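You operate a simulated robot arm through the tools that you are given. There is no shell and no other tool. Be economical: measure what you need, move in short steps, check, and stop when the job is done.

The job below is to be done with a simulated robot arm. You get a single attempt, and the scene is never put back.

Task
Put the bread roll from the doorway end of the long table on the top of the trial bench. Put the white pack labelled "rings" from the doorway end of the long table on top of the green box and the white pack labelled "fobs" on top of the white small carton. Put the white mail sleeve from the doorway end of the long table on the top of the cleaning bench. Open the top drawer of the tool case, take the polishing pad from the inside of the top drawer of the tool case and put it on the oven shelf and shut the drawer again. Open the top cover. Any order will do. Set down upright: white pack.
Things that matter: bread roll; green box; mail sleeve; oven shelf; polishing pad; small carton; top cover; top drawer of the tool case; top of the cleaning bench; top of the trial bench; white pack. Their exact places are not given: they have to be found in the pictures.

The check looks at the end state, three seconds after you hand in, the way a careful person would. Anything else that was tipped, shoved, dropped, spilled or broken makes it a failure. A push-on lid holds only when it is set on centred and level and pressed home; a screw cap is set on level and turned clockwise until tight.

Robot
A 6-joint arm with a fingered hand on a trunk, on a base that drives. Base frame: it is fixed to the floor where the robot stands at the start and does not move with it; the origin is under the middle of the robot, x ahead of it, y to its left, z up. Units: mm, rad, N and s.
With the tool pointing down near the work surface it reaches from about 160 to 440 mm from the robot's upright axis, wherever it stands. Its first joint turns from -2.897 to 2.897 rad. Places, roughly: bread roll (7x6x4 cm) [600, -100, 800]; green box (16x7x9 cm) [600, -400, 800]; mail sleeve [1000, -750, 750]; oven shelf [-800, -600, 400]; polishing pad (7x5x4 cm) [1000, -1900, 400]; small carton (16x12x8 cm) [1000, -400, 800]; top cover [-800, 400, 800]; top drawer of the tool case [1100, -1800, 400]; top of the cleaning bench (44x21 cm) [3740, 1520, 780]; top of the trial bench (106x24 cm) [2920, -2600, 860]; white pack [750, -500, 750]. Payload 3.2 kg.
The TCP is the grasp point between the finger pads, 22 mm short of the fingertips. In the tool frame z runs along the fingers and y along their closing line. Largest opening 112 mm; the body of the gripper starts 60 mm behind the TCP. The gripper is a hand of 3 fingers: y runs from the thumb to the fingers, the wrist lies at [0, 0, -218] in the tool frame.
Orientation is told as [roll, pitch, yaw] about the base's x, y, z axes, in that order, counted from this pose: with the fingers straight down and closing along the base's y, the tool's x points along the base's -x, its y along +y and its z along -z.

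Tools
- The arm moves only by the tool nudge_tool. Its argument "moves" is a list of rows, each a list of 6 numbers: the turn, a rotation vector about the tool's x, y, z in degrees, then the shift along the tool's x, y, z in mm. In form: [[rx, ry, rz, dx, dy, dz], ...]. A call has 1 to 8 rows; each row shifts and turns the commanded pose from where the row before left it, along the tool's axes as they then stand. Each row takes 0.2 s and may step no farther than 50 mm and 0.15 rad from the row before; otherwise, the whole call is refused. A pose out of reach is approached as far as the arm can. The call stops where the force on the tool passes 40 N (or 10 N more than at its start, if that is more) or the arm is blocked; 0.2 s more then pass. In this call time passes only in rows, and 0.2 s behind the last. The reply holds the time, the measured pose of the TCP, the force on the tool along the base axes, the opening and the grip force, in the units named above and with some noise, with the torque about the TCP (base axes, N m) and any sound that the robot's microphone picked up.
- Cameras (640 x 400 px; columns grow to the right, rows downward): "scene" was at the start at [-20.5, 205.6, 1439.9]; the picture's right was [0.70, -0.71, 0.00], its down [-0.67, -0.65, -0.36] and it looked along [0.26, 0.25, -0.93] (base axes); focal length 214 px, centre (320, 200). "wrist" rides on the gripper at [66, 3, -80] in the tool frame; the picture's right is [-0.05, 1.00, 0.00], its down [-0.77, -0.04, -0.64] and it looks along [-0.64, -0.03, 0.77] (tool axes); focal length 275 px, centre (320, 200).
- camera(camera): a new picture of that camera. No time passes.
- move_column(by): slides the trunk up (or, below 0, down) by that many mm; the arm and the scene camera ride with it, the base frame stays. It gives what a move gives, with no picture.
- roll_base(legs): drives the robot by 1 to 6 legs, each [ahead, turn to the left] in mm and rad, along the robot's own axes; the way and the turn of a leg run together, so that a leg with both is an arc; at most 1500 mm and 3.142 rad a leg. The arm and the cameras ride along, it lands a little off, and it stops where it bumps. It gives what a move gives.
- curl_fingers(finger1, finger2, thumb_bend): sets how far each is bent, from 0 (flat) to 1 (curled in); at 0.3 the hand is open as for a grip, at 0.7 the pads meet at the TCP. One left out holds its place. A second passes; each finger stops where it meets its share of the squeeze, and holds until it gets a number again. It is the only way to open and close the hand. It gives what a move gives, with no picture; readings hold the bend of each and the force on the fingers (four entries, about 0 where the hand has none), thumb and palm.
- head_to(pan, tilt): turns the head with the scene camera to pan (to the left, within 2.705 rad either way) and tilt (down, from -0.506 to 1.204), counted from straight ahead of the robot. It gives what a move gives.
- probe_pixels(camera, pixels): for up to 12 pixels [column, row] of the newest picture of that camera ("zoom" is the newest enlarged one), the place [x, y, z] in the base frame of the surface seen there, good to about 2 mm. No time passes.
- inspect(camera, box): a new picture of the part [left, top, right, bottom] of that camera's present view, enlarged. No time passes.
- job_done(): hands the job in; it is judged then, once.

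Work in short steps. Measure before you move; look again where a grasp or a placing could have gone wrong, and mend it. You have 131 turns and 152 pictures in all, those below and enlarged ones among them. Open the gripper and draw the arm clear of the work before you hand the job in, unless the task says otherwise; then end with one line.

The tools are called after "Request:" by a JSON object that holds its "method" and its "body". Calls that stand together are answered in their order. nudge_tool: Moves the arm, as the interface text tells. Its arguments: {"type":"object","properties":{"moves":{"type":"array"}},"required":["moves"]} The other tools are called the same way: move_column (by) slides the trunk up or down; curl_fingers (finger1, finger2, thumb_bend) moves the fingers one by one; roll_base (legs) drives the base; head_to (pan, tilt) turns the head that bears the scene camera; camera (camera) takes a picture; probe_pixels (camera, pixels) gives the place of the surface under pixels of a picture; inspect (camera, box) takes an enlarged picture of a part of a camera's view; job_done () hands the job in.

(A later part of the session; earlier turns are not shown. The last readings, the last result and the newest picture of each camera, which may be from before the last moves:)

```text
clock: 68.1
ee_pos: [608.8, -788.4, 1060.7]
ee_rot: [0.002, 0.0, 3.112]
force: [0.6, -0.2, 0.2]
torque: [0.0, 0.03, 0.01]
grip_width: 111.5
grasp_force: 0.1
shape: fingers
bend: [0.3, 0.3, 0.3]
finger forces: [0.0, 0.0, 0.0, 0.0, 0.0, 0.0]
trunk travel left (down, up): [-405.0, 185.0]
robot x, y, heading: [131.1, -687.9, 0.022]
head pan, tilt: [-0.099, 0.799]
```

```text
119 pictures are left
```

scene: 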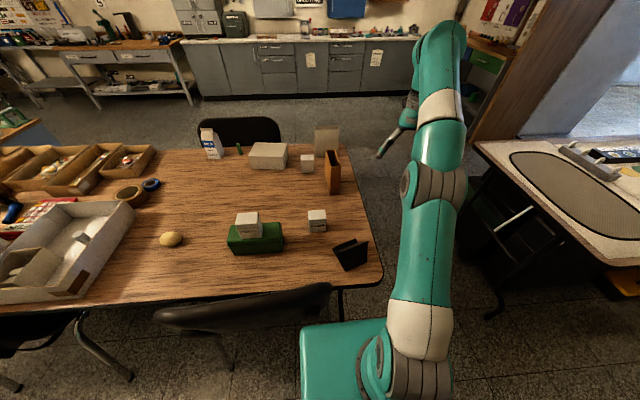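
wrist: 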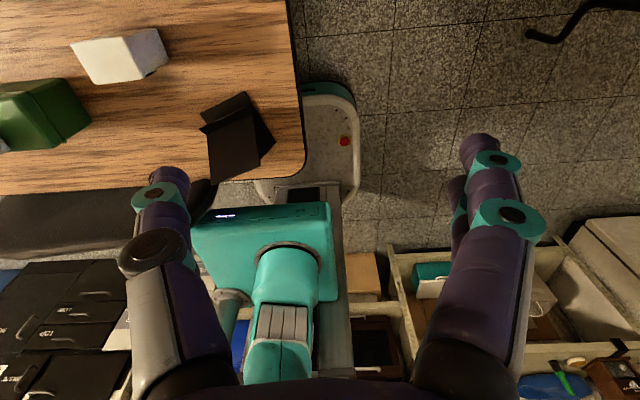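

Blocked at x=131. I probe the base's front edge, the fobs pack, and table edges.

Request:
{"method": "probe_pixels", "body": {"camera": "wrist", "pixels": [[330, 84], [345, 142], [357, 150], [285, 175], [300, 100], [75, 45], [155, 30], [165, 62], [100, 80], [140, 75], [300, 165], [245, 95]]}}

Request:
{"method": "probe_pixels", "body": {"camera": "scene", "pixels": [[307, 216], [326, 213], [318, 214], [318, 228], [322, 148], [325, 135], [266, 150], [340, 148], [380, 275], [352, 250], [247, 218], [305, 163]]}}

Request:
{"method": "inspect", "body": {"camera": "scene", "box": [190, 110, 390, 310]}}

```text
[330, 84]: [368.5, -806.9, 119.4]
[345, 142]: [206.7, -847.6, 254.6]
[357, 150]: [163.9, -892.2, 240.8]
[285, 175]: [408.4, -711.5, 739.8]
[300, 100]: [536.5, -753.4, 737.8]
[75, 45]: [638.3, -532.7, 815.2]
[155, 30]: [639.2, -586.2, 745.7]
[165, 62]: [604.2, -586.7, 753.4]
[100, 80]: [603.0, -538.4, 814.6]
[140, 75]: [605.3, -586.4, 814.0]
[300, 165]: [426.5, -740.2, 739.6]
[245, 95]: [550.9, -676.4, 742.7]
```

```text
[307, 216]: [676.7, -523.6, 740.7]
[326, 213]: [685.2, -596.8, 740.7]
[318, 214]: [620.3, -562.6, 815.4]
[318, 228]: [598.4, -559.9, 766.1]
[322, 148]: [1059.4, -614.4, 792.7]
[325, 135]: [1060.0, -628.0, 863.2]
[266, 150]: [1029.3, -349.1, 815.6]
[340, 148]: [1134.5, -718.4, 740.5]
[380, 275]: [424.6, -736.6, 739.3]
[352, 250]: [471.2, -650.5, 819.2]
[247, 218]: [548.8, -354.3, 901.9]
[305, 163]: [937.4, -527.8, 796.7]
```

```text
2.00 times, centred on (290, 210) of scene
```

zoom: 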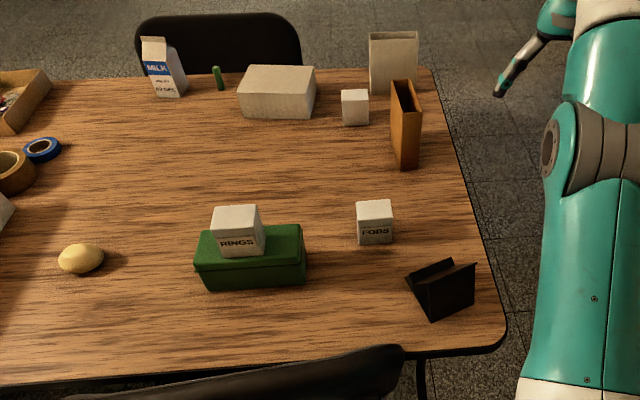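

Fobs pack: centre (621,−560), upright and square to the table. The base is held by the table leg; I move the hand over the pack and see if it is within reach.

Request:
{"method": "nudge_tool", "body": {"moves": [[0, 0, 0, 1, -45.6, 19], [0, 0, 0, 1, -45.6, 19], [0, 0, 0, 1, -45.6, 19], [0, 0, 0, 1, -45.6, 19], [0, 0, 0, 1, -45.6, 19]]}}

Request:
{"method": "camera", "body": {"camera": "wrist"}}

```text
clock: 69.3
ee_pos: [621.4, -559.8, 961.5]
ee_rot: [0.0, 0.0, 3.107]
force: [0.6, -0.4, 0.8]
torque: [0.0, 0.0, -0.01]
grip_width: 111.3
grasp_force: 0.2
shape: fingers
bend: [0.3, 0.3, 0.3]
finger forces: [0.1, 0.0, 0.0, 0.0, 0.1, 0.0]
trunk travel left (down, up): [-405.0, 185.0]
robot x, y, heading: [131.6, -688.9, 0.024]
head pan, tilt: [-0.099, 0.799]
```

```text
117 pictures are left
```

wrist: 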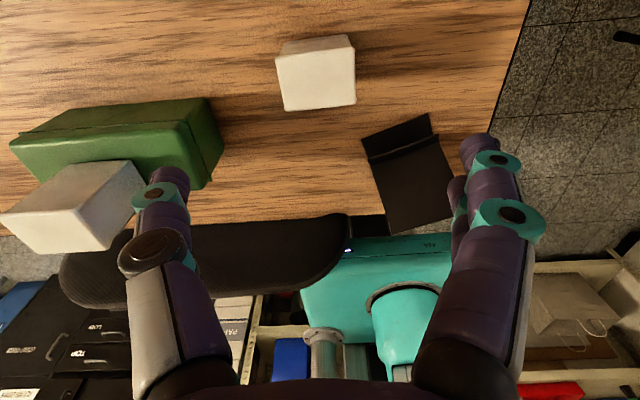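

Within reach and aligned. I lower by the column to z≈790.

Request:
{"method": "move_column", "body": {"by": -171}}

Request:
{"method": "camera", "body": {"camera": "wrist"}}

```text
clock: 71.2
ee_pos: [621.4, -560.8, 791.4]
ee_rot: [-0.001, 0.0, 3.111]
force: [-0.7, -0.5, -0.3]
torque: [0.03, -0.01, 0.0]
grip_width: 111.1
grasp_force: 0.0
shape: fingers
bend: [0.3, 0.3, 0.3]
finger forces: [0.0, 0.0, 0.0, 0.1, 0.0, 0.1]
trunk travel left (down, up): [-234.0, 356.0]
robot x, y, heading: [137.6, -692.5, 0.02]
head pan, tilt: [-0.099, 0.799]
```

```text
116 pictures are left
```

wrist: 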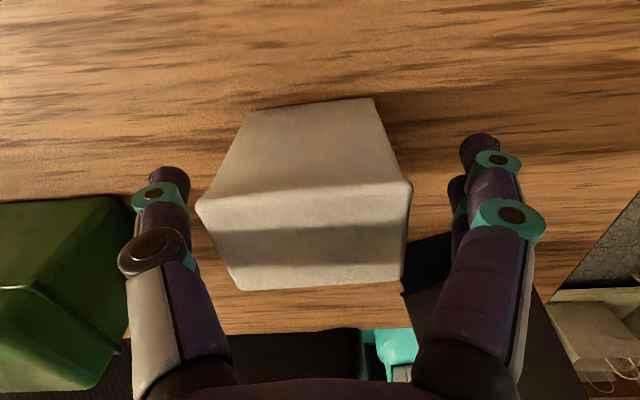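

Pack is between the fingers; I close and lift.

Request:
{"method": "curl_fingers", "body": {"finger1": 0.7, "finger2": 0.7, "thumb_bend": 0.7}}

Request:
{"method": "move_column", "body": {"by": 230}}

Request:
{"method": "camera", "body": {"camera": "wrist"}}

```text
clock: 72.2
ee_pos: [620.6, -560.2, 792.4]
ee_rot: [0.0, 0.0, 3.109]
force: [0.3, -0.2, 0.5]
torque: [-0.08, 0.01, 0.0]
grip_width: 56.4
grasp_force: 16.5
shape: fingers
bend: [0.5, 0.49, 0.56]
finger forces: [8.2, 8.2, 0.0, 0.0, 16.5, 0.0]
trunk travel left (down, up): [-234.0, 356.0]
robot x, y, heading: [129.0, -687.9, 0.023]
head pan, tilt: [-0.099, 0.799]
```

```text
clock: 74.6
ee_pos: [620.9, -560.4, 1020.0]
ee_rot: [-0.001, 0.0, 3.111]
force: [-0.8, 0.2, -1.4]
torque: [0.02, 0.0, -0.02]
grip_width: 56.4
grasp_force: 16.1
shape: fingers
bend: [0.5, 0.49, 0.56]
finger forces: [8.2, 8.1, 0.0, 0.0, 16.1, 0.0]
trunk travel left (down, up): [-464.0, 126.0]
robot x, y, heading: [131.7, -690.6, 0.02]
head pan, tilt: [-0.099, 0.799]
```

```text
115 pictures are left
```

wrist: 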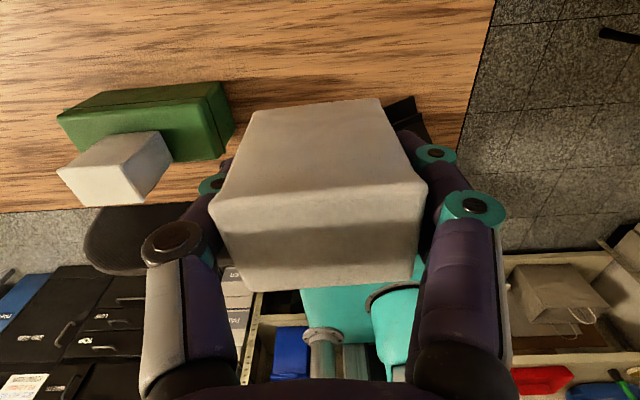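

Fobs pack held. I drive around the doorway end of the table to its far side: back out, diagonal, then along y≈−1120.

Request:
{"method": "roll_base", "body": {"legs": [[-230, 0], [0, -0.82], [600, 0], [0, 0.8], [1160, 0], [0, 1.571]]}}

Request:
{"method": "head_to", "body": {"pan": 0.3, "tilt": 0.8}}

Request:
{"method": "camera", "body": {"camera": "scene"}}

```text
clock: 93.1
ee_pos: [1395.3, -662.9, 1021.3]
ee_rot: [0.001, 0.0, -1.633]
force: [0.5, 1.0, -1.7]
torque: [-0.01, 0.01, 0.01]
grip_width: 56.0
grasp_force: 16.4
shape: fingers
bend: [0.5, 0.49, 0.56]
finger forces: [7.9, 7.8, 0.0, 0.1, 15.7, 0.1]
trunk travel left (down, up): [-464.0, 126.0]
robot x, y, heading: [1507.5, -1152.4, 1.565]
head pan, tilt: [-0.099, 0.799]
```

```text
clock: 94.0
ee_pos: [1395.5, -663.1, 1021.1]
ee_rot: [0.001, 0.0, -1.632]
force: [-0.1, -0.6, -1.7]
torque: [-0.01, -0.01, 0.02]
grip_width: 55.8
grasp_force: 15.9
shape: fingers
bend: [0.5, 0.49, 0.56]
finger forces: [7.9, 7.7, 0.0, 0.1, 15.7, 0.0]
trunk travel left (down, up): [-464.0, 126.0]
robot x, y, heading: [1508.5, -1156.7, 1.561]
head pan, tilt: [0.3, 0.799]
```

```text
114 pictures are left
```

scene: 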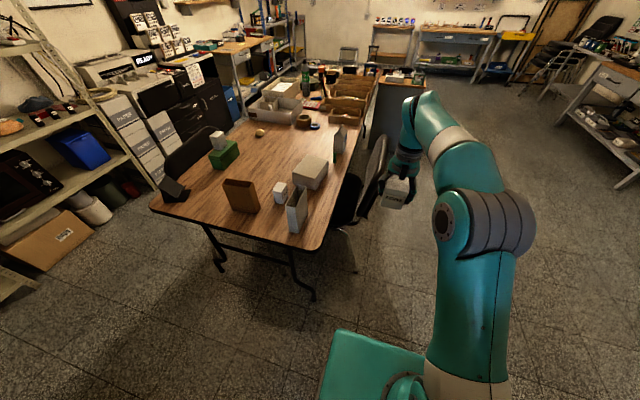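

Now at the far side. I measure the carton, sleeve, table corner and chair.

Request:
{"method": "probe_pixels", "body": {"camera": "scene", "pixels": [[296, 175], [314, 189], [327, 164], [310, 157], [311, 172], [297, 203], [290, 215], [306, 200], [373, 170], [350, 220], [312, 250], [281, 186]]}}

Request:
{"method": "inspect", "body": {"camera": "scene", "box": [210, 120, 410, 260]}}

```text
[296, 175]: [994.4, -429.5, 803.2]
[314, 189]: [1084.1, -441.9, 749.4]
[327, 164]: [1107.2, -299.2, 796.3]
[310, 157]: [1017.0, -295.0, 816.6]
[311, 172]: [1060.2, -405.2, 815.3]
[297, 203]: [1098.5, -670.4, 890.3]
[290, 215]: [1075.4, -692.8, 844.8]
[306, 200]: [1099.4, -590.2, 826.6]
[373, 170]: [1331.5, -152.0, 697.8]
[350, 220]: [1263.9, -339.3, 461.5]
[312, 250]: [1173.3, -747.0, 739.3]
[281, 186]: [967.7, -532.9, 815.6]
```

```text
2.86 times, centred on (310, 190) of scene
```

zoom: 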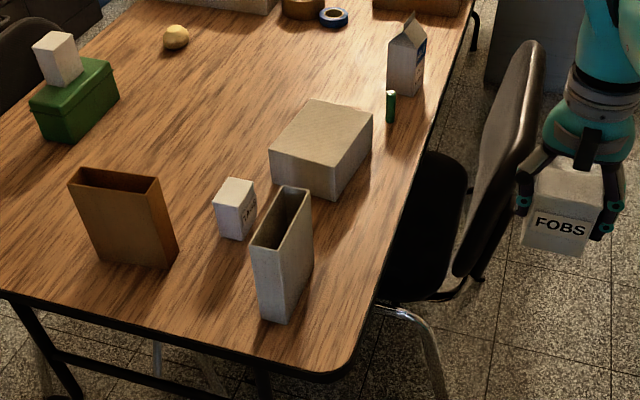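

I measure the carton corners in the zoom, and the chair leg's foot, before the final approach.

Request:
{"method": "probe_pixels", "body": {"camera": "zoom", "pixels": [[276, 150], [318, 105], [367, 119], [334, 166], [320, 135], [440, 390], [462, 298], [259, 240], [288, 192], [308, 205], [276, 245], [284, 315]]}}

Request:
{"method": "roll_base", "body": {"legs": [[495, 0], [0, 1.58]]}}

Request:
{"method": "head_to", "body": {"pan": 0.0, "tilt": 1.1}}

Request:
{"method": "camera", "body": {"camera": "scene"}}

```text
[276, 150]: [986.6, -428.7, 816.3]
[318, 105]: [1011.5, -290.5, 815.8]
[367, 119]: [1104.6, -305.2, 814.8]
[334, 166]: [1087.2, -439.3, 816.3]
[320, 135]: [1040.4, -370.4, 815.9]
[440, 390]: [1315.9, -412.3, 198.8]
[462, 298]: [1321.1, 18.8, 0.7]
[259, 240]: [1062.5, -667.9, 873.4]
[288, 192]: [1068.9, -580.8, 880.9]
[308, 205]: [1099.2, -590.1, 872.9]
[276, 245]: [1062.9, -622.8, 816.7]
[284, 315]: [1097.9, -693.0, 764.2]
```

```text
clock: 96.9
ee_pos: [1400.8, -171.6, 1021.5]
ee_rot: [0.001, -0.002, -1.633]
force: [0.7, -0.6, -1.2]
torque: [-0.01, -0.01, 0.01]
grip_width: 56.1
grasp_force: 15.2
shape: fingers
bend: [0.5, 0.49, 0.56]
finger forces: [8.0, 7.8, 0.0, 0.0, 15.7, 0.0]
trunk travel left (down, up): [-464.0, 126.0]
robot x, y, heading: [1512.5, -662.2, 1.563]
head pan, tilt: [0.3, 0.799]
stopped in leg 1: the robot was blocked; the commanded pose is now the measured one
```

```text
clock: 97.7
ee_pos: [1399.9, -171.5, 1021.4]
ee_rot: [0.0, 0.0, -1.633]
force: [0.4, 0.4, -1.9]
torque: [0.02, 0.02, -0.01]
grip_width: 56.1
grasp_force: 15.3
shape: fingers
bend: [0.5, 0.49, 0.56]
finger forces: [7.9, 7.9, 0.0, 0.0, 15.6, 0.1]
trunk travel left (down, up): [-464.0, 126.0]
robot x, y, heading: [1512.8, -662.7, 1.565]
head pan, tilt: [0.0, 1.1]
```

```text
112 pictures are left
```

scene: 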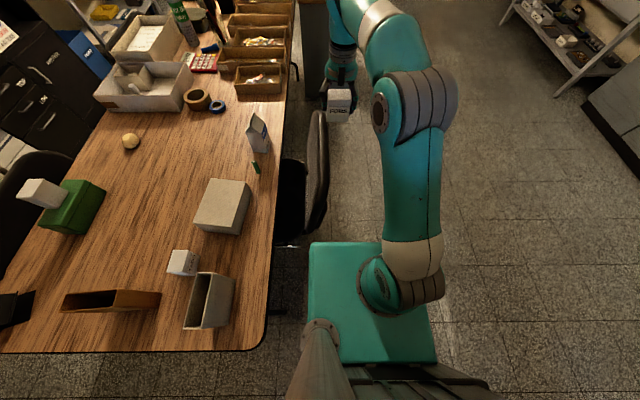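

The base touched near the chair's leg at (1316,−412). I back 40 mm, turn to face the table, and approach to x≈1395.

Request:
{"method": "roll_base", "body": {"legs": [[-40, 0], [0, 1.576], [115, 0]]}}

Request:
{"method": "camera", "body": {"camera": "wrist"}}

Request:
{"method": "camera", "body": {"camera": "scene"}}

```text
clock: 103.2
ee_pos: [902.6, -804.1, 1021.6]
ee_rot: [0.001, -0.001, -0.082]
force: [-0.1, -0.7, -1.8]
torque: [-0.02, -0.01, 0.01]
grip_width: 55.7
grasp_force: 15.4
shape: fingers
bend: [0.5, 0.49, 0.56]
finger forces: [7.8, 7.8, 0.0, 0.1, 15.5, 0.1]
trunk travel left (down, up): [-464.0, 126.0]
robot x, y, heading: [1399.3, -695.5, 3.106]
head pan, tilt: [0.0, 1.1]
```

```text
111 pictures are left
```

wrist: 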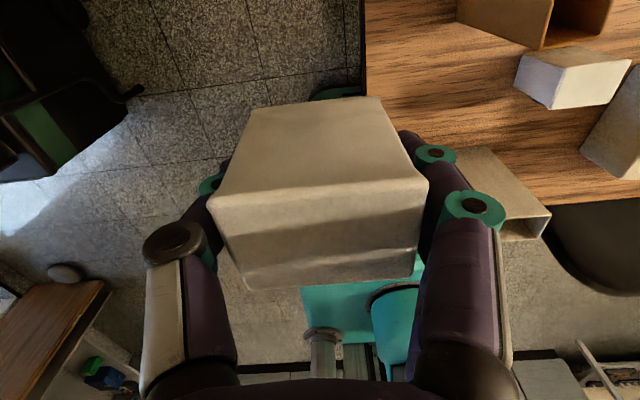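

```text
110 pictures are left
```

scene: 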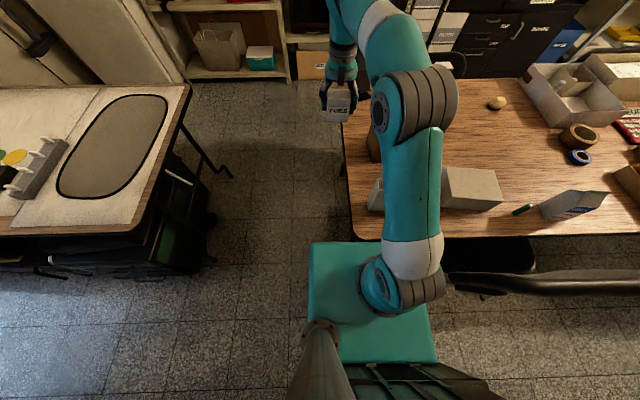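

I swing over to the carton at (1047,−366), turning the hand to yaw ≈−98° so the pack squares with the carton (which is turned −10°).

Request:
{"method": "nudge_tool", "body": {"moves": [[0, 0, 8.45, -10.8, 44.8, 0], [0, 0, 8.45, -4.1, 45.9, 0], [0, 0, 8.45, 2.7, 46.0, 0], [0, 0, 8.45, 9.5, 45.1, 0], [0, 0, 8.45, 16.0, 43.2, 0], [0, 0, 8.45, 22.2, 40.4, 0], [0, 0, 8.45, 27.9, 36.7, 0], [0, 0, 8.45, 33.0, 32.2, 0]]}}

Request:
{"method": "nudge_tool", "body": {"moves": [[0, 0, 8.45, 37.3, 27.0, 0], [0, 0, 8.45, 40.9, 21.3, 0], [0, 0, 8.45, 0, 0, 0]]}}

Request:
{"method": "camera", "body": {"camera": "wrist"}}

```text
clock: 105.0
ee_pos: [1016.3, -450.1, 1018.3]
ee_rot: [0.0, -0.003, -1.264]
force: [-0.4, 0.6, -0.6]
torque: [-0.01, 0.03, 0.03]
grip_width: 56.2
grasp_force: 15.3
shape: fingers
bend: [0.5, 0.49, 0.56]
finger forces: [7.8, 7.4, 0.0, 0.0, 15.1, 0.0]
trunk travel left (down, up): [-464.0, 126.0]
robot x, y, heading: [1399.1, -700.8, 3.113]
head pan, tilt: [0.0, 1.1]
```

```text
clock: 105.8
ee_pos: [1048.3, -366.8, 1021.6]
ee_rot: [0.002, -0.001, -1.708]
force: [-0.1, -0.6, -1.5]
torque: [-0.01, -0.03, -0.01]
grip_width: 56.0
grasp_force: 15.7
shape: fingers
bend: [0.5, 0.49, 0.56]
finger forces: [7.7, 7.2, 0.0, 0.0, 14.9, 0.1]
trunk travel left (down, up): [-464.0, 126.0]
robot x, y, heading: [1397.1, -703.1, 3.11]
head pan, tilt: [0.0, 1.1]
```

```text
109 pictures are left
```

wrist: 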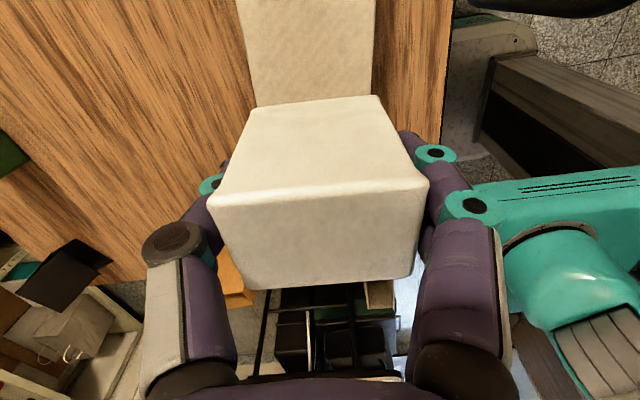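

Right over the carton at (1048,−367). I lower by the column 145 mm.

Request:
{"method": "move_column", "body": {"by": -146}}

Request:
{"method": "nudge_tool", "body": {"moves": [[0, 0, 0, 0, 0, 3], [0, 0, 0, 0, 0, 2], [0, 0, 0, 0, 0, 2]]}}

```text
clock: 107.5
ee_pos: [1047.6, -367.7, 875.3]
ee_rot: [0.002, 0.0, -1.704]
force: [0.0, 0.1, -2.5]
torque: [0.01, 0.01, -0.02]
grip_width: 55.9
grasp_force: 15.0
shape: fingers
bend: [0.5, 0.49, 0.56]
finger forces: [7.6, 7.2, 0.0, 0.1, 14.9, 0.1]
trunk travel left (down, up): [-318.0, 272.0]
robot x, y, heading: [1398.4, -699.2, 3.108]
head pan, tilt: [0.0, 1.1]
```

```text
clock: 108.3
ee_pos: [1046.9, -365.5, 867.5]
ee_rot: [0.002, 0.001, -1.705]
force: [0.0, 0.2, -1.2]
torque: [0.01, -0.02, 0.03]
grip_width: 55.8
grasp_force: 14.4
shape: fingers
bend: [0.5, 0.49, 0.56]
finger forces: [7.7, 7.2, 0.0, 0.0, 14.9, 0.0]
trunk travel left (down, up): [-318.0, 272.0]
robot x, y, heading: [1395.3, -700.3, 3.111]
head pan, tilt: [0.0, 1.1]
```

No contact yet; a few more millimetres.

Request:
{"method": "nudge_tool", "body": {"moves": [[0, 0, 0, 0, 0, 1.5], [0, 0, 0, 0, 0, 1.5]]}}

```text
clock: 108.9
ee_pos: [1047.2, -364.8, 866.1]
ee_rot: [0.0, 0.003, -1.702]
force: [-1.8, 0.0, 4.1]
torque: [-0.05, -0.08, -0.01]
grip_width: 55.9
grasp_force: 15.0
shape: fingers
bend: [0.5, 0.5, 0.56]
finger forces: [7.3, 7.0, 0.0, 0.0, 16.0, 0.1]
trunk travel left (down, up): [-318.0, 272.0]
robot x, y, heading: [1399.5, -698.1, 3.111]
head pan, tilt: [0.0, 1.1]
```

Contact. I open and rise with the column.

Request:
{"method": "curl_fingers", "body": {"finger1": 0.3, "finger2": 0.3, "thumb_bend": 0.3}}

Request:
{"method": "move_column", "body": {"by": 170}}

Request:
{"method": "camera", "body": {"camera": "wrist"}}

Request:
{"method": "camera", "body": {"camera": "scene"}}

```text
clock: 109.9
ee_pos: [1046.7, -364.9, 864.5]
ee_rot: [-0.001, 0.002, -1.703]
force: [0.2, -0.2, -0.1]
torque: [0.02, 0.01, 0.01]
grip_width: 111.2
grasp_force: 0.0
shape: fingers
bend: [0.3, 0.3, 0.3]
finger forces: [0.0, 0.0, 0.1, 0.1, 0.0, 0.0]
trunk travel left (down, up): [-318.0, 272.0]
robot x, y, heading: [1399.9, -695.9, 3.105]
head pan, tilt: [0.0, 1.1]
```

```text
clock: 111.8
ee_pos: [1046.9, -366.4, 1036.1]
ee_rot: [0.001, 0.001, -1.702]
force: [0.3, 0.8, 0.1]
torque: [0.0, -0.02, 0.03]
grip_width: 111.3
grasp_force: 0.2
shape: fingers
bend: [0.3, 0.3, 0.3]
finger forces: [0.0, 0.1, 0.1, 0.0, 0.1, 0.0]
trunk travel left (down, up): [-488.0, 102.0]
robot x, y, heading: [1398.4, -697.4, 3.11]
head pan, tilt: [0.0, 1.1]
```

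```text
108 pictures are left
```

wrist: 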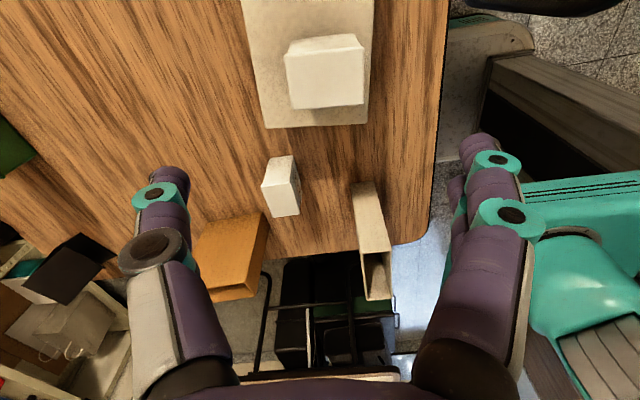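

```text
107 pictures are left
```

scene: 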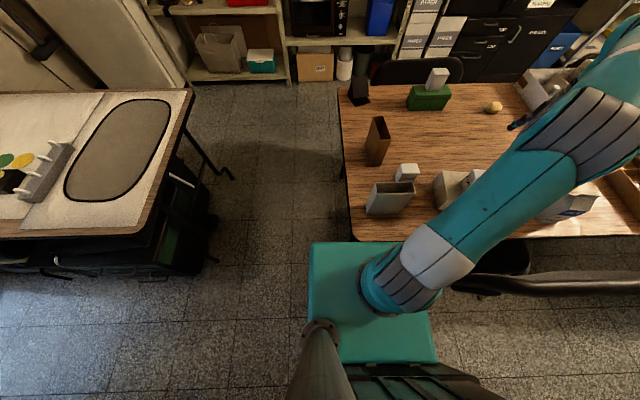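

Fobs stands on the carton. Now the sleeve: I measure its rim.

Request:
{"method": "inspect", "body": {"camera": "scene", "box": [345, 150, 445, 220]}}

Request:
{"method": "probe_pixels", "body": {"camera": "zoom", "pixels": [[195, 208], [205, 190], [430, 205], [420, 240], [170, 245], [300, 300], [160, 385], [400, 390], [310, 240], [330, 95], [430, 130], [300, 215]]}}

Request:
{"method": "inspect", "body": {"camera": "wrist", "box": [240, 140, 440, 310]}}

```text
5.71 times, centred on (395, 185) of scene
```

zoom: 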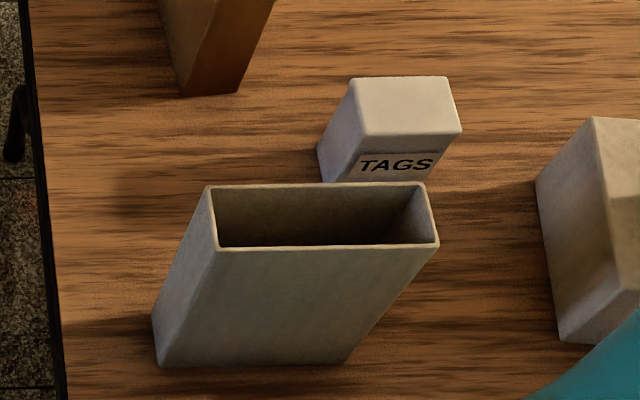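

```text
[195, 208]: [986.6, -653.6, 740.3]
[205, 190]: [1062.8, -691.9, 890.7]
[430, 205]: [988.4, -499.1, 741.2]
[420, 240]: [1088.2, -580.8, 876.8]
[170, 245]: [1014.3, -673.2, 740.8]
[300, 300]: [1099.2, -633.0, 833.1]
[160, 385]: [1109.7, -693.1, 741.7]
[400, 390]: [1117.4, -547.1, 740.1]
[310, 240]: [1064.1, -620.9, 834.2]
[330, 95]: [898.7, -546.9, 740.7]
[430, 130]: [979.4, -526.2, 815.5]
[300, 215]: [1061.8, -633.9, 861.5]
```

```text
2.35 times, centred on (340, 225) of wrist
```

zoom: 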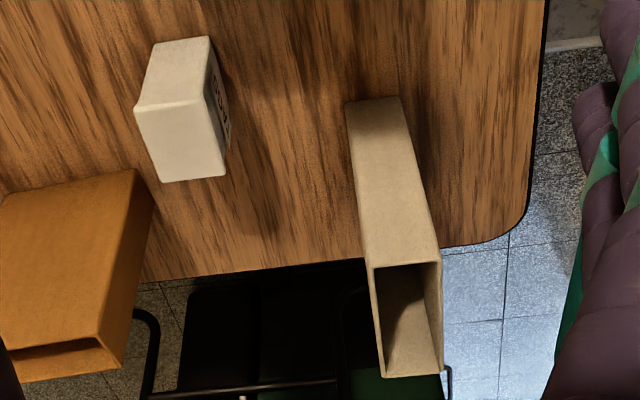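

Sleeve: x 1060–1099, y −692…−580, z 740–890, square to the table. I move over its centre with yaw −90° so the fingers close across its 39 mm thickness.

Request:
{"method": "nudge_tool", "body": {"moves": [[0, 0, 0, -43.9, 11.4, 0], [0, 0, 0, -43.9, 11.4, 0], [0, 0, 0, -43.9, 11.4, 0], [0, 0, 0, -43.9, 11.4, 0], [0, 0, 0, -43.9, 11.4, 0], [0, 0, -7.6, -43.9, 11.4, 0]]}}

Request:
{"method": "camera", "body": {"camera": "wrist"}}

```text
clock: 113.2
ee_pos: [1078.1, -639.3, 1034.6]
ee_rot: [0.001, 0.0, -1.572]
force: [-0.1, 0.1, 0.2]
torque: [0.0, -0.02, -0.04]
grip_width: 111.3
grasp_force: 0.1
shape: fingers
bend: [0.3, 0.3, 0.3]
finger forces: [0.1, 0.0, 0.1, 0.1, 0.0, 0.0]
trunk travel left (down, up): [-488.0, 102.0]
robot x, y, heading: [1394.6, -699.2, 3.113]
head pan, tilt: [0.0, 1.1]
```

```text
104 pictures are left
```

wrist: 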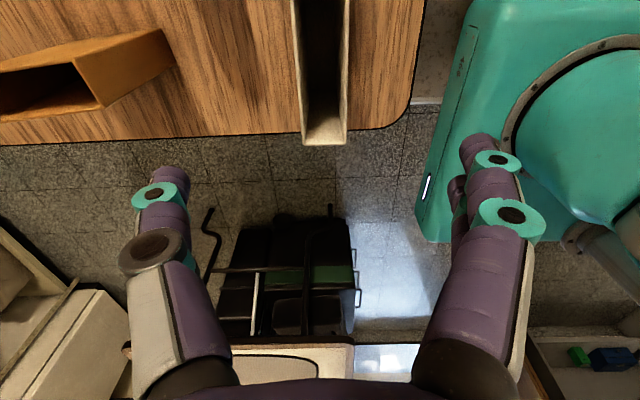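

Aligned; lowering 188 mm with the column, then checking.

Request:
{"method": "move_column", "body": {"by": -188}}

Request:
{"method": "camera", "body": {"camera": "wrist"}}

```text
clock: 115.3
ee_pos: [1077.2, -638.3, 846.8]
ee_rot: [-0.001, 0.001, -1.571]
force: [0.1, 0.3, 0.2]
torque: [0.0, 0.02, -0.01]
grip_width: 111.4
grasp_force: 0.1
shape: fingers
bend: [0.3, 0.3, 0.3]
finger forces: [0.0, 0.0, 0.0, 0.0, 0.0, 0.0]
trunk travel left (down, up): [-300.0, 290.0]
robot x, y, heading: [1398.5, -705.4, 3.114]
head pan, tilt: [0.0, 1.1]
```

```text
103 pictures are left
```

wrist: 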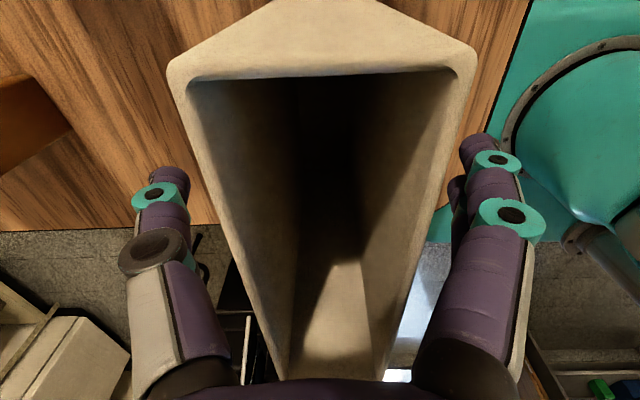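

Centred. Close and lift.

Request:
{"method": "curl_fingers", "body": {"finger1": 0.7, "finger2": 0.7, "thumb_bend": 0.7}}

Request:
{"method": "move_column", "body": {"by": 240}}

Request:
{"method": "camera", "body": {"camera": "wrist"}}

```text
clock: 116.3
ee_pos: [1077.8, -638.1, 846.1]
ee_rot: [0.0, 0.002, -1.57]
force: [0.0, 0.8, -0.8]
torque: [-0.03, 0.02, 0.03]
grip_width: 35.0
grasp_force: 14.4
shape: fingers
bend: [0.59, 0.59, 0.62]
finger forces: [7.0, 7.0, 0.0, 0.0, 14.1, 0.0]
trunk travel left (down, up): [-300.0, 290.0]
robot x, y, heading: [1401.7, -699.0, 3.111]
head pan, tilt: [0.0, 1.1]
```

```text
clock: 118.8
ee_pos: [1077.0, -638.1, 1085.5]
ee_rot: [0.0, 0.001, -1.571]
force: [-1.1, 0.4, -0.6]
torque: [0.02, 0.01, -0.03]
grip_width: 35.4
grasp_force: 14.3
shape: fingers
bend: [0.59, 0.59, 0.62]
finger forces: [7.0, 7.0, 0.0, 0.1, 14.1, 0.0]
trunk travel left (down, up): [-540.0, 50.0]
robot x, y, heading: [1399.4, -695.9, 3.113]
head pan, tilt: [0.0, 1.1]
```

```text
102 pictures are left
```

wrist: 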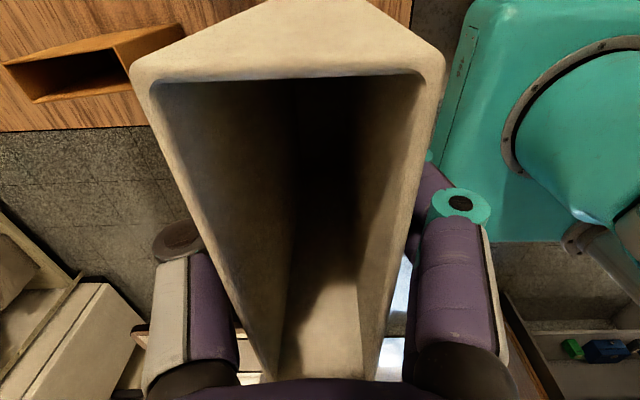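

Sleeve held. I back away, turn toward the cleaning bench (about (3740,1520)) and drive part way, then look.

Request:
{"method": "roll_base", "body": {"legs": [[-300, 0], [0, -2.35], [1200, 0]]}}

Request:
{"method": "head_to", "body": {"pan": 0.1, "tilt": 0.4}}

Request:
{"method": "camera", "body": {"camera": "scene"}}

```text
clock: 132.1
ee_pos: [2872.6, 269.4, 1086.6]
ee_rot: [0.001, -0.001, 2.325]
force: [0.1, 0.2, 0.1]
torque: [0.02, 0.01, -0.02]
grip_width: 34.6
grasp_force: 13.8
shape: fingers
bend: [0.59, 0.59, 0.62]
finger forces: [6.8, 6.9, 0.0, 0.0, 13.7, 0.0]
trunk travel left (down, up): [-540.0, 50.0]
robot x, y, heading: [2596.1, 93.7, 0.722]
head pan, tilt: [0.0, 1.1]
```

```text
clock: 133.2
ee_pos: [2873.1, 268.5, 1086.6]
ee_rot: [0.001, 0.0, 2.326]
force: [-0.7, -0.9, -1.2]
torque: [-0.02, 0.0, -0.03]
grip_width: 34.4
grasp_force: 13.1
shape: fingers
bend: [0.59, 0.59, 0.62]
finger forces: [6.8, 6.8, 0.0, 0.1, 13.6, 0.0]
trunk travel left (down, up): [-540.0, 50.0]
robot x, y, heading: [2600.1, 91.5, 0.722]
head pan, tilt: [0.099, 0.4]
```

```text
101 pictures are left
```

scene: 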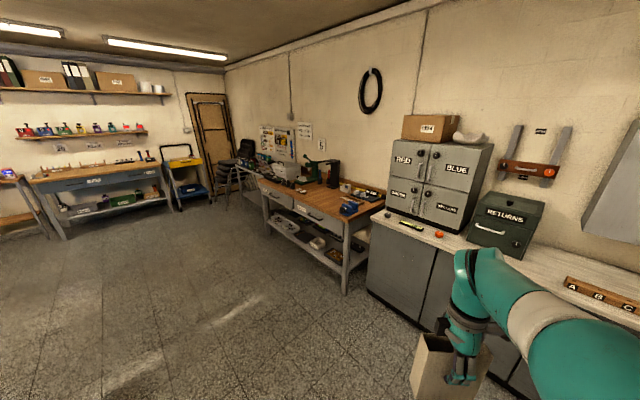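

I inspect the bench and probe to find which top lies at (3740,1520,780).

Request:
{"method": "inspect", "body": {"camera": "scene", "box": [230, 110, 430, 235]}}

Request:
{"method": "probe_pixels", "body": {"camera": "scene", "pixels": [[315, 200], [345, 205], [275, 185], [330, 215], [270, 165], [305, 190], [380, 208], [400, 228], [295, 140], [250, 150], [345, 225], [300, 185]]}}

```text
3.20 times, centred on (330, 172) of scene
```

zoom: 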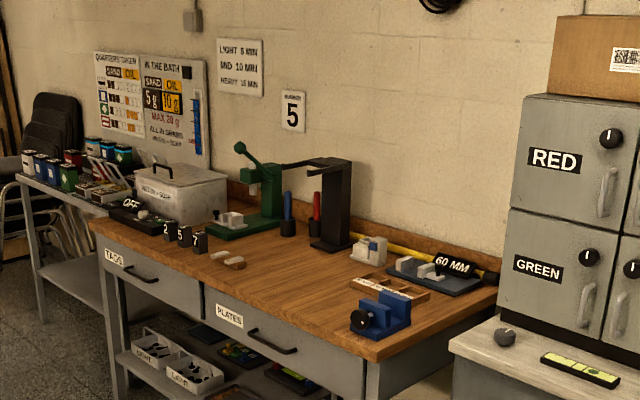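

```text
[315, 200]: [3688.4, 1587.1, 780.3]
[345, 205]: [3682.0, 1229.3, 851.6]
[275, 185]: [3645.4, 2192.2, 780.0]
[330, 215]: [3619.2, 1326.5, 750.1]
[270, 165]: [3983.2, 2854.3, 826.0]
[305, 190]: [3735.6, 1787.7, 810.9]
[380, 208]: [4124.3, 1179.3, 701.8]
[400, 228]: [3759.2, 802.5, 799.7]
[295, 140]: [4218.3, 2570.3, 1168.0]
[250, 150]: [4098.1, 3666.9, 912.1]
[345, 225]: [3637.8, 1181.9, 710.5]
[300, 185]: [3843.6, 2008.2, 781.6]
```

The cleaning bench's free top is the wood around (3740,1520) at z 780, between the number blocks and the vise. I drive to about (3270,1530) and turn to face it.

Request:
{"method": "roll_base", "body": {"legs": [[0, 0.412], [1000, 0], [560, 0], [0, -1.134]]}}

Request:
{"method": "head_to", "body": {"pan": 0.0, "tilt": 0.9}}

Request:
{"method": "camera", "body": {"camera": "scene"}}

```text
clock: 145.3
ee_pos: [3604.4, 1424.8, 1086.8]
ee_rot: [0.0, 0.0, 1.545]
force: [0.0, 0.1, 0.4]
torque: [0.0, -0.04, -0.01]
grip_width: 34.5
grasp_force: 13.5
shape: fingers
bend: [0.59, 0.59, 0.62]
finger forces: [6.8, 6.9, 0.1, 0.0, 13.4, 0.1]
trunk travel left (down, up): [-540.0, 50.0]
robot x, y, heading: [3285.1, 1494.6, -0.059]
head pan, tilt: [0.099, 0.4]
```

```text
clock: 146.3
ee_pos: [3603.3, 1424.7, 1086.4]
ee_rot: [0.0, 0.001, 1.543]
force: [0.6, -0.3, -0.4]
torque: [-0.03, 0.02, -0.01]
grip_width: 34.3
grasp_force: 13.1
shape: fingers
bend: [0.59, 0.59, 0.62]
finger forces: [6.8, 6.8, 0.0, 0.0, 13.5, 0.0]
trunk travel left (down, up): [-540.0, 50.0]
robot x, y, heading: [3284.3, 1497.7, -0.055]
head pan, tilt: [0.0, 0.901]
```

```text
99 pictures are left
```

scene: 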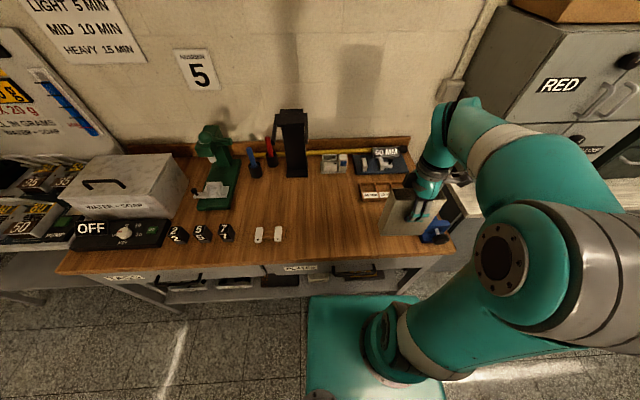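

I probe the free wood area and the obstacles around it.

Request:
{"method": "probe_pixels", "body": {"camera": "scene", "pixels": [[280, 240], [320, 215], [320, 250], [320, 180], [360, 200], [375, 190], [390, 250], [436, 232], [295, 178], [340, 165], [258, 235], [340, 215]]}}

```text
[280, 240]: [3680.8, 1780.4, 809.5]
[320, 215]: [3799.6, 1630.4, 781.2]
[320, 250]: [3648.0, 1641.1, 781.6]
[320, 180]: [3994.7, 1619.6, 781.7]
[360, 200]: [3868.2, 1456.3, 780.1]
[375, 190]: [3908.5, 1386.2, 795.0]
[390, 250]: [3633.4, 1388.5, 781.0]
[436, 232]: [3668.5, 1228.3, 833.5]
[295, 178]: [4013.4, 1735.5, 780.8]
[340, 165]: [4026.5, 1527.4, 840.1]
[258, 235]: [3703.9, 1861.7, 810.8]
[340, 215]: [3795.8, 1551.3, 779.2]
```

Free spot at (3735,1530). I move the sleeve over it at height, with 8° more yaw for joint room.

Request:
{"method": "nudge_tool", "body": {"moves": [[0, 0, -8, -27.2, -32.3, 0], [0, 0, 0, -22.4, -35.7, 0], [0, 0, 0, -22.4, -35.7, 0], [0, 0, 0, -22.4, -35.7, 0]]}}

Request:
{"method": "move_column", "body": {"by": -185}}

Request:
{"method": "camera", "body": {"camera": "scene"}}

```text
clock: 147.3
ee_pos: [3737.1, 1530.7, 1084.2]
ee_rot: [0.001, 0.001, 1.683]
force: [-0.5, 0.1, -0.2]
torque: [-0.01, 0.02, -0.04]
grip_width: 34.7
grasp_force: 13.6
shape: fingers
bend: [0.59, 0.59, 0.62]
finger forces: [6.8, 6.8, 0.1, 0.0, 13.6, 0.0]
trunk travel left (down, up): [-540.0, 50.0]
robot x, y, heading: [3285.0, 1499.3, -0.059]
head pan, tilt: [0.0, 0.901]
```

```text
clock: 149.3
ee_pos: [3737.9, 1530.3, 900.1]
ee_rot: [0.0, -0.001, 1.683]
force: [-1.1, 0.3, -0.2]
torque: [-0.01, 0.02, -0.02]
grip_width: 34.4
grasp_force: 13.9
shape: fingers
bend: [0.59, 0.59, 0.62]
finger forces: [6.6, 6.8, 0.0, 0.1, 13.6, 0.0]
trunk travel left (down, up): [-355.0, 235.0]
robot x, y, heading: [3291.2, 1495.7, -0.057]
head pan, tilt: [0.0, 0.901]
```

```text
98 pictures are left
```

scene: 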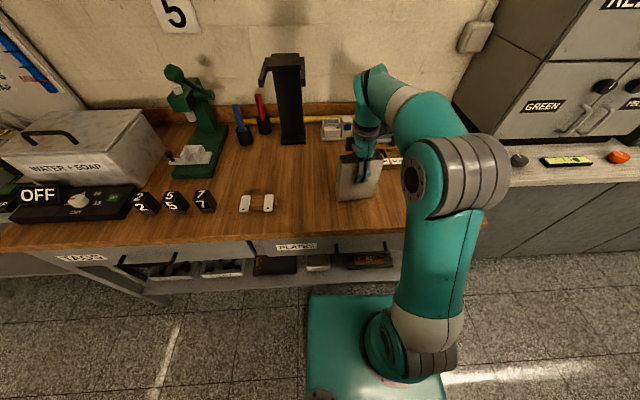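

Clear all round. I lower gently to the wood (contact expected near z 886).

Request:
{"method": "nudge_tool", "body": {"moves": [[0, 0, 0, 0, 0, 5], [0, 0, 0, 0, 0, 4], [0, 0, 0, 0, 0, 2], [0, 0, 0, 0, 0, 2]]}}

```text
clock: 150.3
ee_pos: [3735.9, 1530.1, 886.9]
ee_rot: [0.002, -0.001, 1.683]
force: [0.7, 0.0, -0.6]
torque: [-0.01, 0.01, -0.02]
grip_width: 34.4
grasp_force: 13.6
shape: fingers
bend: [0.59, 0.59, 0.62]
finger forces: [6.8, 6.8, 0.0, 0.0, 13.7, 0.1]
trunk travel left (down, up): [-355.0, 235.0]
robot x, y, heading: [3286.3, 1493.4, -0.054]
head pan, tilt: [0.0, 0.901]
```

A little further down.

Request:
{"method": "nudge_tool", "body": {"moves": [[0, 0, 0, 0, 0, 1.5], [0, 0, 0, 0, 0, 1.5]]}}

```text
clock: 150.9
ee_pos: [3735.5, 1529.9, 883.8]
ee_rot: [0.0, 0.0, 1.683]
force: [-1.8, 0.6, 8.6]
torque: [-0.01, 0.02, 0.0]
grip_width: 34.2
grasp_force: 15.5
shape: fingers
bend: [0.59, 0.59, 0.63]
finger forces: [8.0, 8.1, 0.0, 0.0, 14.3, 0.0]
trunk travel left (down, up): [-355.0, 235.0]
robot x, y, heading: [3284.8, 1496.5, -0.055]
head pan, tilt: [0.0, 0.901]
```

Contact (8.6 N). I back off a millimetre, open, and rise with the column.

Request:
{"method": "nudge_tool", "body": {"moves": [[0, 0, 0, 0, 0, -1]]}}

Request:
{"method": "curl_fingers", "body": {"finger1": 0.3, "finger2": 0.3, "thumb_bend": 0.3}}

Request:
{"method": "move_column", "body": {"by": 200}}

Request:
{"method": "camera", "body": {"camera": "wrist"}}

```text
clock: 151.3
ee_pos: [3734.5, 1530.6, 885.7]
ee_rot: [0.002, 0.001, 1.683]
force: [-0.5, -0.4, 1.4]
torque: [0.03, 0.01, -0.01]
grip_width: 34.3
grasp_force: 14.8
shape: fingers
bend: [0.59, 0.59, 0.63]
finger forces: [7.4, 7.4, 0.0, 0.0, 14.4, 0.0]
trunk travel left (down, up): [-355.0, 235.0]
robot x, y, heading: [3288.1, 1491.8, -0.057]
head pan, tilt: [0.0, 0.901]
```

```text
clock: 152.3
ee_pos: [3735.6, 1530.9, 885.2]
ee_rot: [-0.001, -0.001, 1.683]
force: [0.7, 0.2, 0.4]
torque: [-0.03, -0.05, 0.02]
grip_width: 111.2
grasp_force: 0.0
shape: fingers
bend: [0.3, 0.3, 0.3]
finger forces: [0.0, 0.1, 0.0, 0.0, 0.1, 0.0]
trunk travel left (down, up): [-355.0, 235.0]
robot x, y, heading: [3290.0, 1495.6, -0.052]
head pan, tilt: [0.0, 0.901]
```

```text
clock: 154.5
ee_pos: [3736.7, 1529.9, 1084.6]
ee_rot: [-0.002, -0.001, 1.682]
force: [1.1, 0.9, -0.6]
torque: [-0.02, 0.03, 0.01]
grip_width: 111.2
grasp_force: 0.0
shape: fingers
bend: [0.3, 0.3, 0.3]
finger forces: [0.0, 0.1, 0.0, 0.1, 0.1, 0.0]
trunk travel left (down, up): [-555.0, 35.0]
robot x, y, heading: [3288.0, 1494.6, -0.053]
head pan, tilt: [0.0, 0.901]
```

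```text
97 pictures are left
```

wrist: 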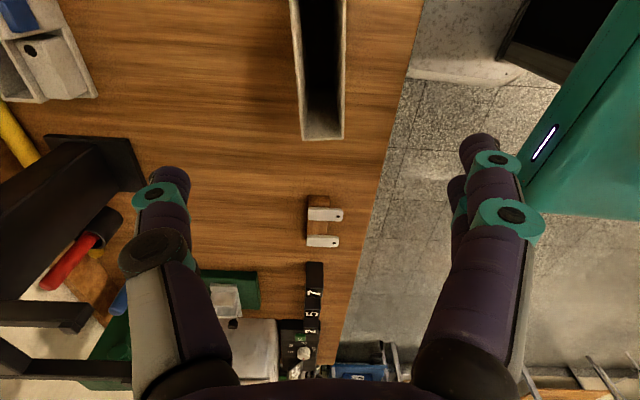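

The sleeve stands on the cleaning bench. Next the tool case: I drive round to about (1090,−1090) facing it (−y).

Request:
{"method": "roll_base", "body": {"legs": [[-300, 0], [0, -2.005], [1450, 0], [1455, 0]]}}

Request:
{"method": "head_to", "body": {"pan": 0.0, "tilt": 0.6}}

Request:
{"method": "camera", "body": {"camera": "scene"}}

```text
clock: 175.3
ee_pos: [1505.4, -1566.7, 1084.0]
ee_rot: [0.002, 0.0, -0.294]
force: [0.0, 0.7, 0.0]
torque: [-0.02, -0.01, -0.01]
grip_width: 111.2
grasp_force: 0.0
shape: fingers
bend: [0.3, 0.3, 0.3]
finger forces: [0.0, 0.0, 0.0, 0.1, 0.0, 0.1]
trunk travel left (down, up): [-555.0, 35.0]
robot x, y, heading: [1654.8, -1137.3, -2.028]
head pan, tilt: [0.0, 0.901]
```

```text
clock: 176.1
ee_pos: [1505.7, -1566.4, 1085.1]
ee_rot: [0.001, 0.0, -0.294]
force: [-0.4, -1.0, 0.1]
torque: [0.02, -0.02, 0.0]
grip_width: 111.3
grasp_force: 0.1
shape: fingers
bend: [0.3, 0.3, 0.3]
finger forces: [0.0, 0.0, 0.0, 0.0, 0.0, 0.0]
trunk travel left (down, up): [-555.0, 35.0]
robot x, y, heading: [1649.6, -1137.5, -2.035]
head pan, tilt: [0.0, 0.6]
```

```text
96 pictures are left
```

scene: 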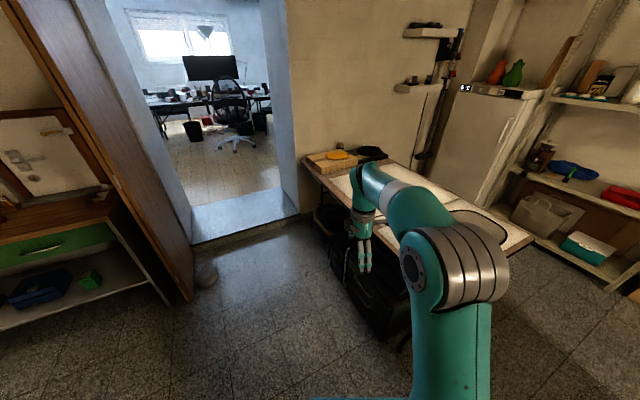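

The case's handles seem to be on its +x face. I look down at it from here.

Request:
{"method": "head_to", "body": {"pan": 0.05, "tilt": 1.0}}

Request:
{"method": "inspect", "body": {"camera": "scene", "box": [230, 60, 550, 260]}}

Request:
{"method": "inspect", "body": {"camera": "wrist", "box": [0, 0, 640, 400]}}

```text
clock: 176.9
ee_pos: [1505.7, -1566.1, 1085.5]
ee_rot: [0.0, 0.0, -0.295]
force: [-0.1, -0.1, 0.1]
torque: [0.0, 0.03, 0.02]
grip_width: 111.2
grasp_force: 0.0
shape: fingers
bend: [0.3, 0.3, 0.3]
finger forces: [0.0, 0.1, 0.0, 0.1, 0.0, 0.0]
trunk travel left (down, up): [-555.0, 35.0]
robot x, y, heading: [1651.3, -1135.8, -2.036]
head pan, tilt: [0.051, 1.0]
```

```text
2.00 times, centred on (390, 160) of scene
```

zoom: 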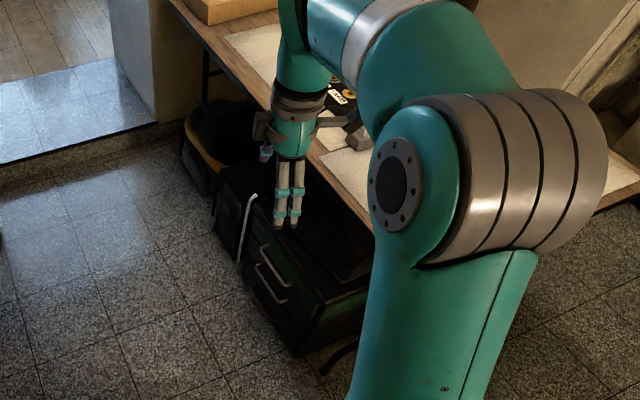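

```text
1.00 times, centred on (320, 200) of wrist (not enlarged: the box is as wide or as high as the picture)
```

zoom: 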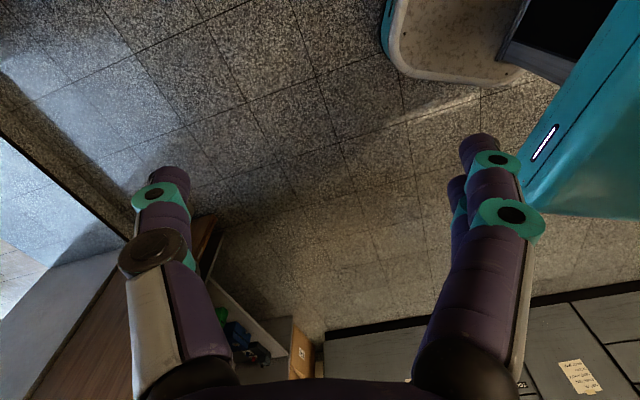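

I probe the case face, handles, table edge and doorway surroundings.

Request:
{"method": "probe_pixels", "body": {"camera": "zoom", "pixels": [[272, 282], [262, 250], [243, 225], [215, 215], [300, 300], [290, 350], [370, 290], [225, 50], [360, 225], [150, 125], [60, 160], [330, 250]]}}

Request:
{"method": "inspect", "body": {"camera": "scene", "box": [320, 120, 440, 240]}}

```text
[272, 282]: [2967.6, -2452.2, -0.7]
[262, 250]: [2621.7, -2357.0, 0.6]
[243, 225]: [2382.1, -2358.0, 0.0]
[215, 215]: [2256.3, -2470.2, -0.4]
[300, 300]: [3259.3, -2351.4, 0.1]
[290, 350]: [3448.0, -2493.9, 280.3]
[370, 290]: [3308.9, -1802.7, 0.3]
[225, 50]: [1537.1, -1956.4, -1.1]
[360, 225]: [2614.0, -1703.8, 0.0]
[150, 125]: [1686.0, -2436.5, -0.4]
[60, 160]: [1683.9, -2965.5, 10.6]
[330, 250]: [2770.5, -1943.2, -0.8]
```

```text
3.33 times, centred on (380, 180) of scene
```

zoom: 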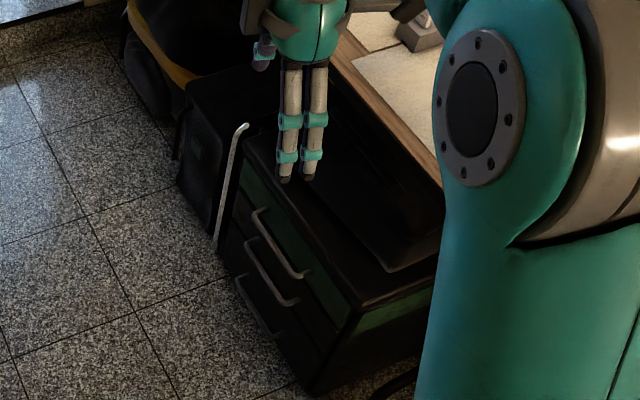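

Request:
{"method": "probe_pixels", "body": {"camera": "zoom", "pixels": [[260, 217], [300, 273], [280, 240], [250, 243], [290, 300], [240, 175], [350, 310], [245, 128], [218, 240], [185, 180], [430, 210], [380, 320]]}}

```text
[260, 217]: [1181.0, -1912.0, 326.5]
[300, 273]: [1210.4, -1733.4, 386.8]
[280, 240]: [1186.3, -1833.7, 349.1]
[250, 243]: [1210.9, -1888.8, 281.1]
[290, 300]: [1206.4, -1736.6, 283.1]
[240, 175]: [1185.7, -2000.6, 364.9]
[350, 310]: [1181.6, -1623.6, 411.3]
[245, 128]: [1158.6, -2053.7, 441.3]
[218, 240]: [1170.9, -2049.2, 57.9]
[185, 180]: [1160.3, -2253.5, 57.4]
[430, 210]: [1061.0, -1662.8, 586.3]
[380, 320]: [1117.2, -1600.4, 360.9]
```

The case has three drawers on its +x face (x≈1185); the top handle bar is near (1210,−1733…−1912, z≈387). I drive to about (1850,−1815) facing −x, going backwards so the arm stays clear of the doorway.

Request:
{"method": "roll_base", "body": {"legs": [[0, -2.39], [-707, 0], [0, 1.284]]}}

Request:
{"method": "head_to", "body": {"pan": 0.25, "tilt": 0.85}}

Request:
{"method": "camera", "body": {"camera": "scene"}}

```text
clock: 189.4
ee_pos: [1410.0, -1845.7, 1084.8]
ee_rot: [-0.001, 0.0, -1.416]
force: [0.3, -0.1, 0.4]
torque: [-0.01, -0.01, 0.02]
grip_width: 110.9
grasp_force: 0.1
shape: fingers
bend: [0.3, 0.3, 0.3]
finger forces: [0.1, 0.1, 0.0, 0.1, 0.1, 0.1]
trunk travel left (down, up): [-555.0, 35.0]
robot x, y, heading: [1857.5, -1790.8, 3.129]
head pan, tilt: [0.051, 1.0]
```

```text
clock: 190.2
ee_pos: [1409.9, -1844.0, 1085.5]
ee_rot: [0.001, -0.001, -1.413]
force: [0.0, 0.3, 0.0]
torque: [0.02, 0.02, 0.0]
grip_width: 111.2
grasp_force: 0.1
shape: fingers
bend: [0.3, 0.3, 0.3]
finger forces: [0.0, 0.1, 0.1, 0.0, 0.1, 0.0]
trunk travel left (down, up): [-555.0, 35.0]
robot x, y, heading: [1857.5, -1792.8, 3.124]
head pan, tilt: [0.25, 0.85]
```

```text
92 pictures are left
```

scene: 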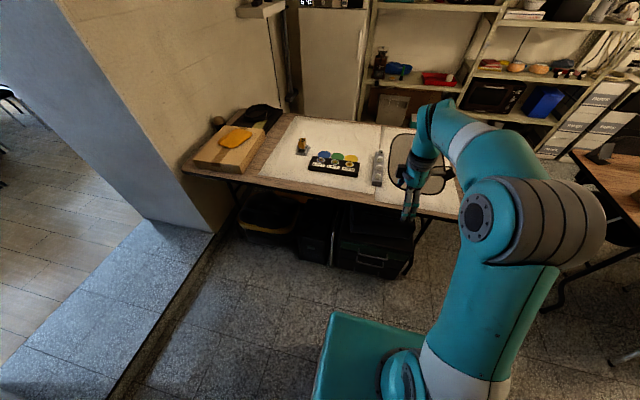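

Request:
{"method": "inspect", "body": {"camera": "scene", "box": [290, 190, 440, 290]}}

Request:
{"method": "probe_pixels", "body": {"camera": "scene", "pixels": [[330, 204], [400, 215], [440, 218], [375, 215], [370, 230], [345, 245], [410, 255], [372, 262], [330, 260], [290, 235], [180, 168], [205, 235]]}}

```text
4.00 times, centred on (365, 240) of scene
```

zoom: 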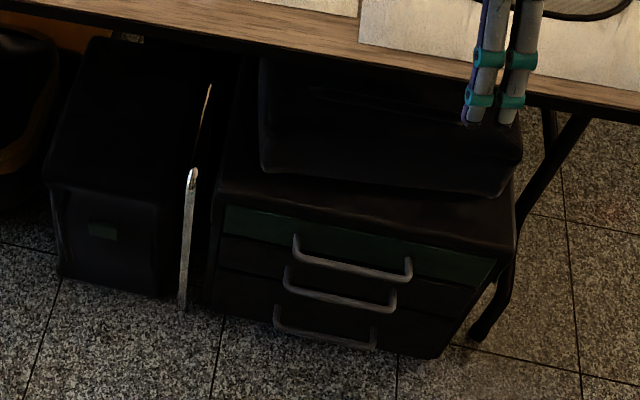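

```text
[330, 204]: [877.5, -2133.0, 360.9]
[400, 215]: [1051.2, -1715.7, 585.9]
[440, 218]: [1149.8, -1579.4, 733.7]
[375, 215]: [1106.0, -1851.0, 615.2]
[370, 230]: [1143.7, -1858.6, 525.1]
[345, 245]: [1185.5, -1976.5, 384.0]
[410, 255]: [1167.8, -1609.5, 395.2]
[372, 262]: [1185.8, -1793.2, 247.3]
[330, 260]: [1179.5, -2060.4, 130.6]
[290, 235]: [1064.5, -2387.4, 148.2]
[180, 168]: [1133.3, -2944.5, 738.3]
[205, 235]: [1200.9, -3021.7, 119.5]
```

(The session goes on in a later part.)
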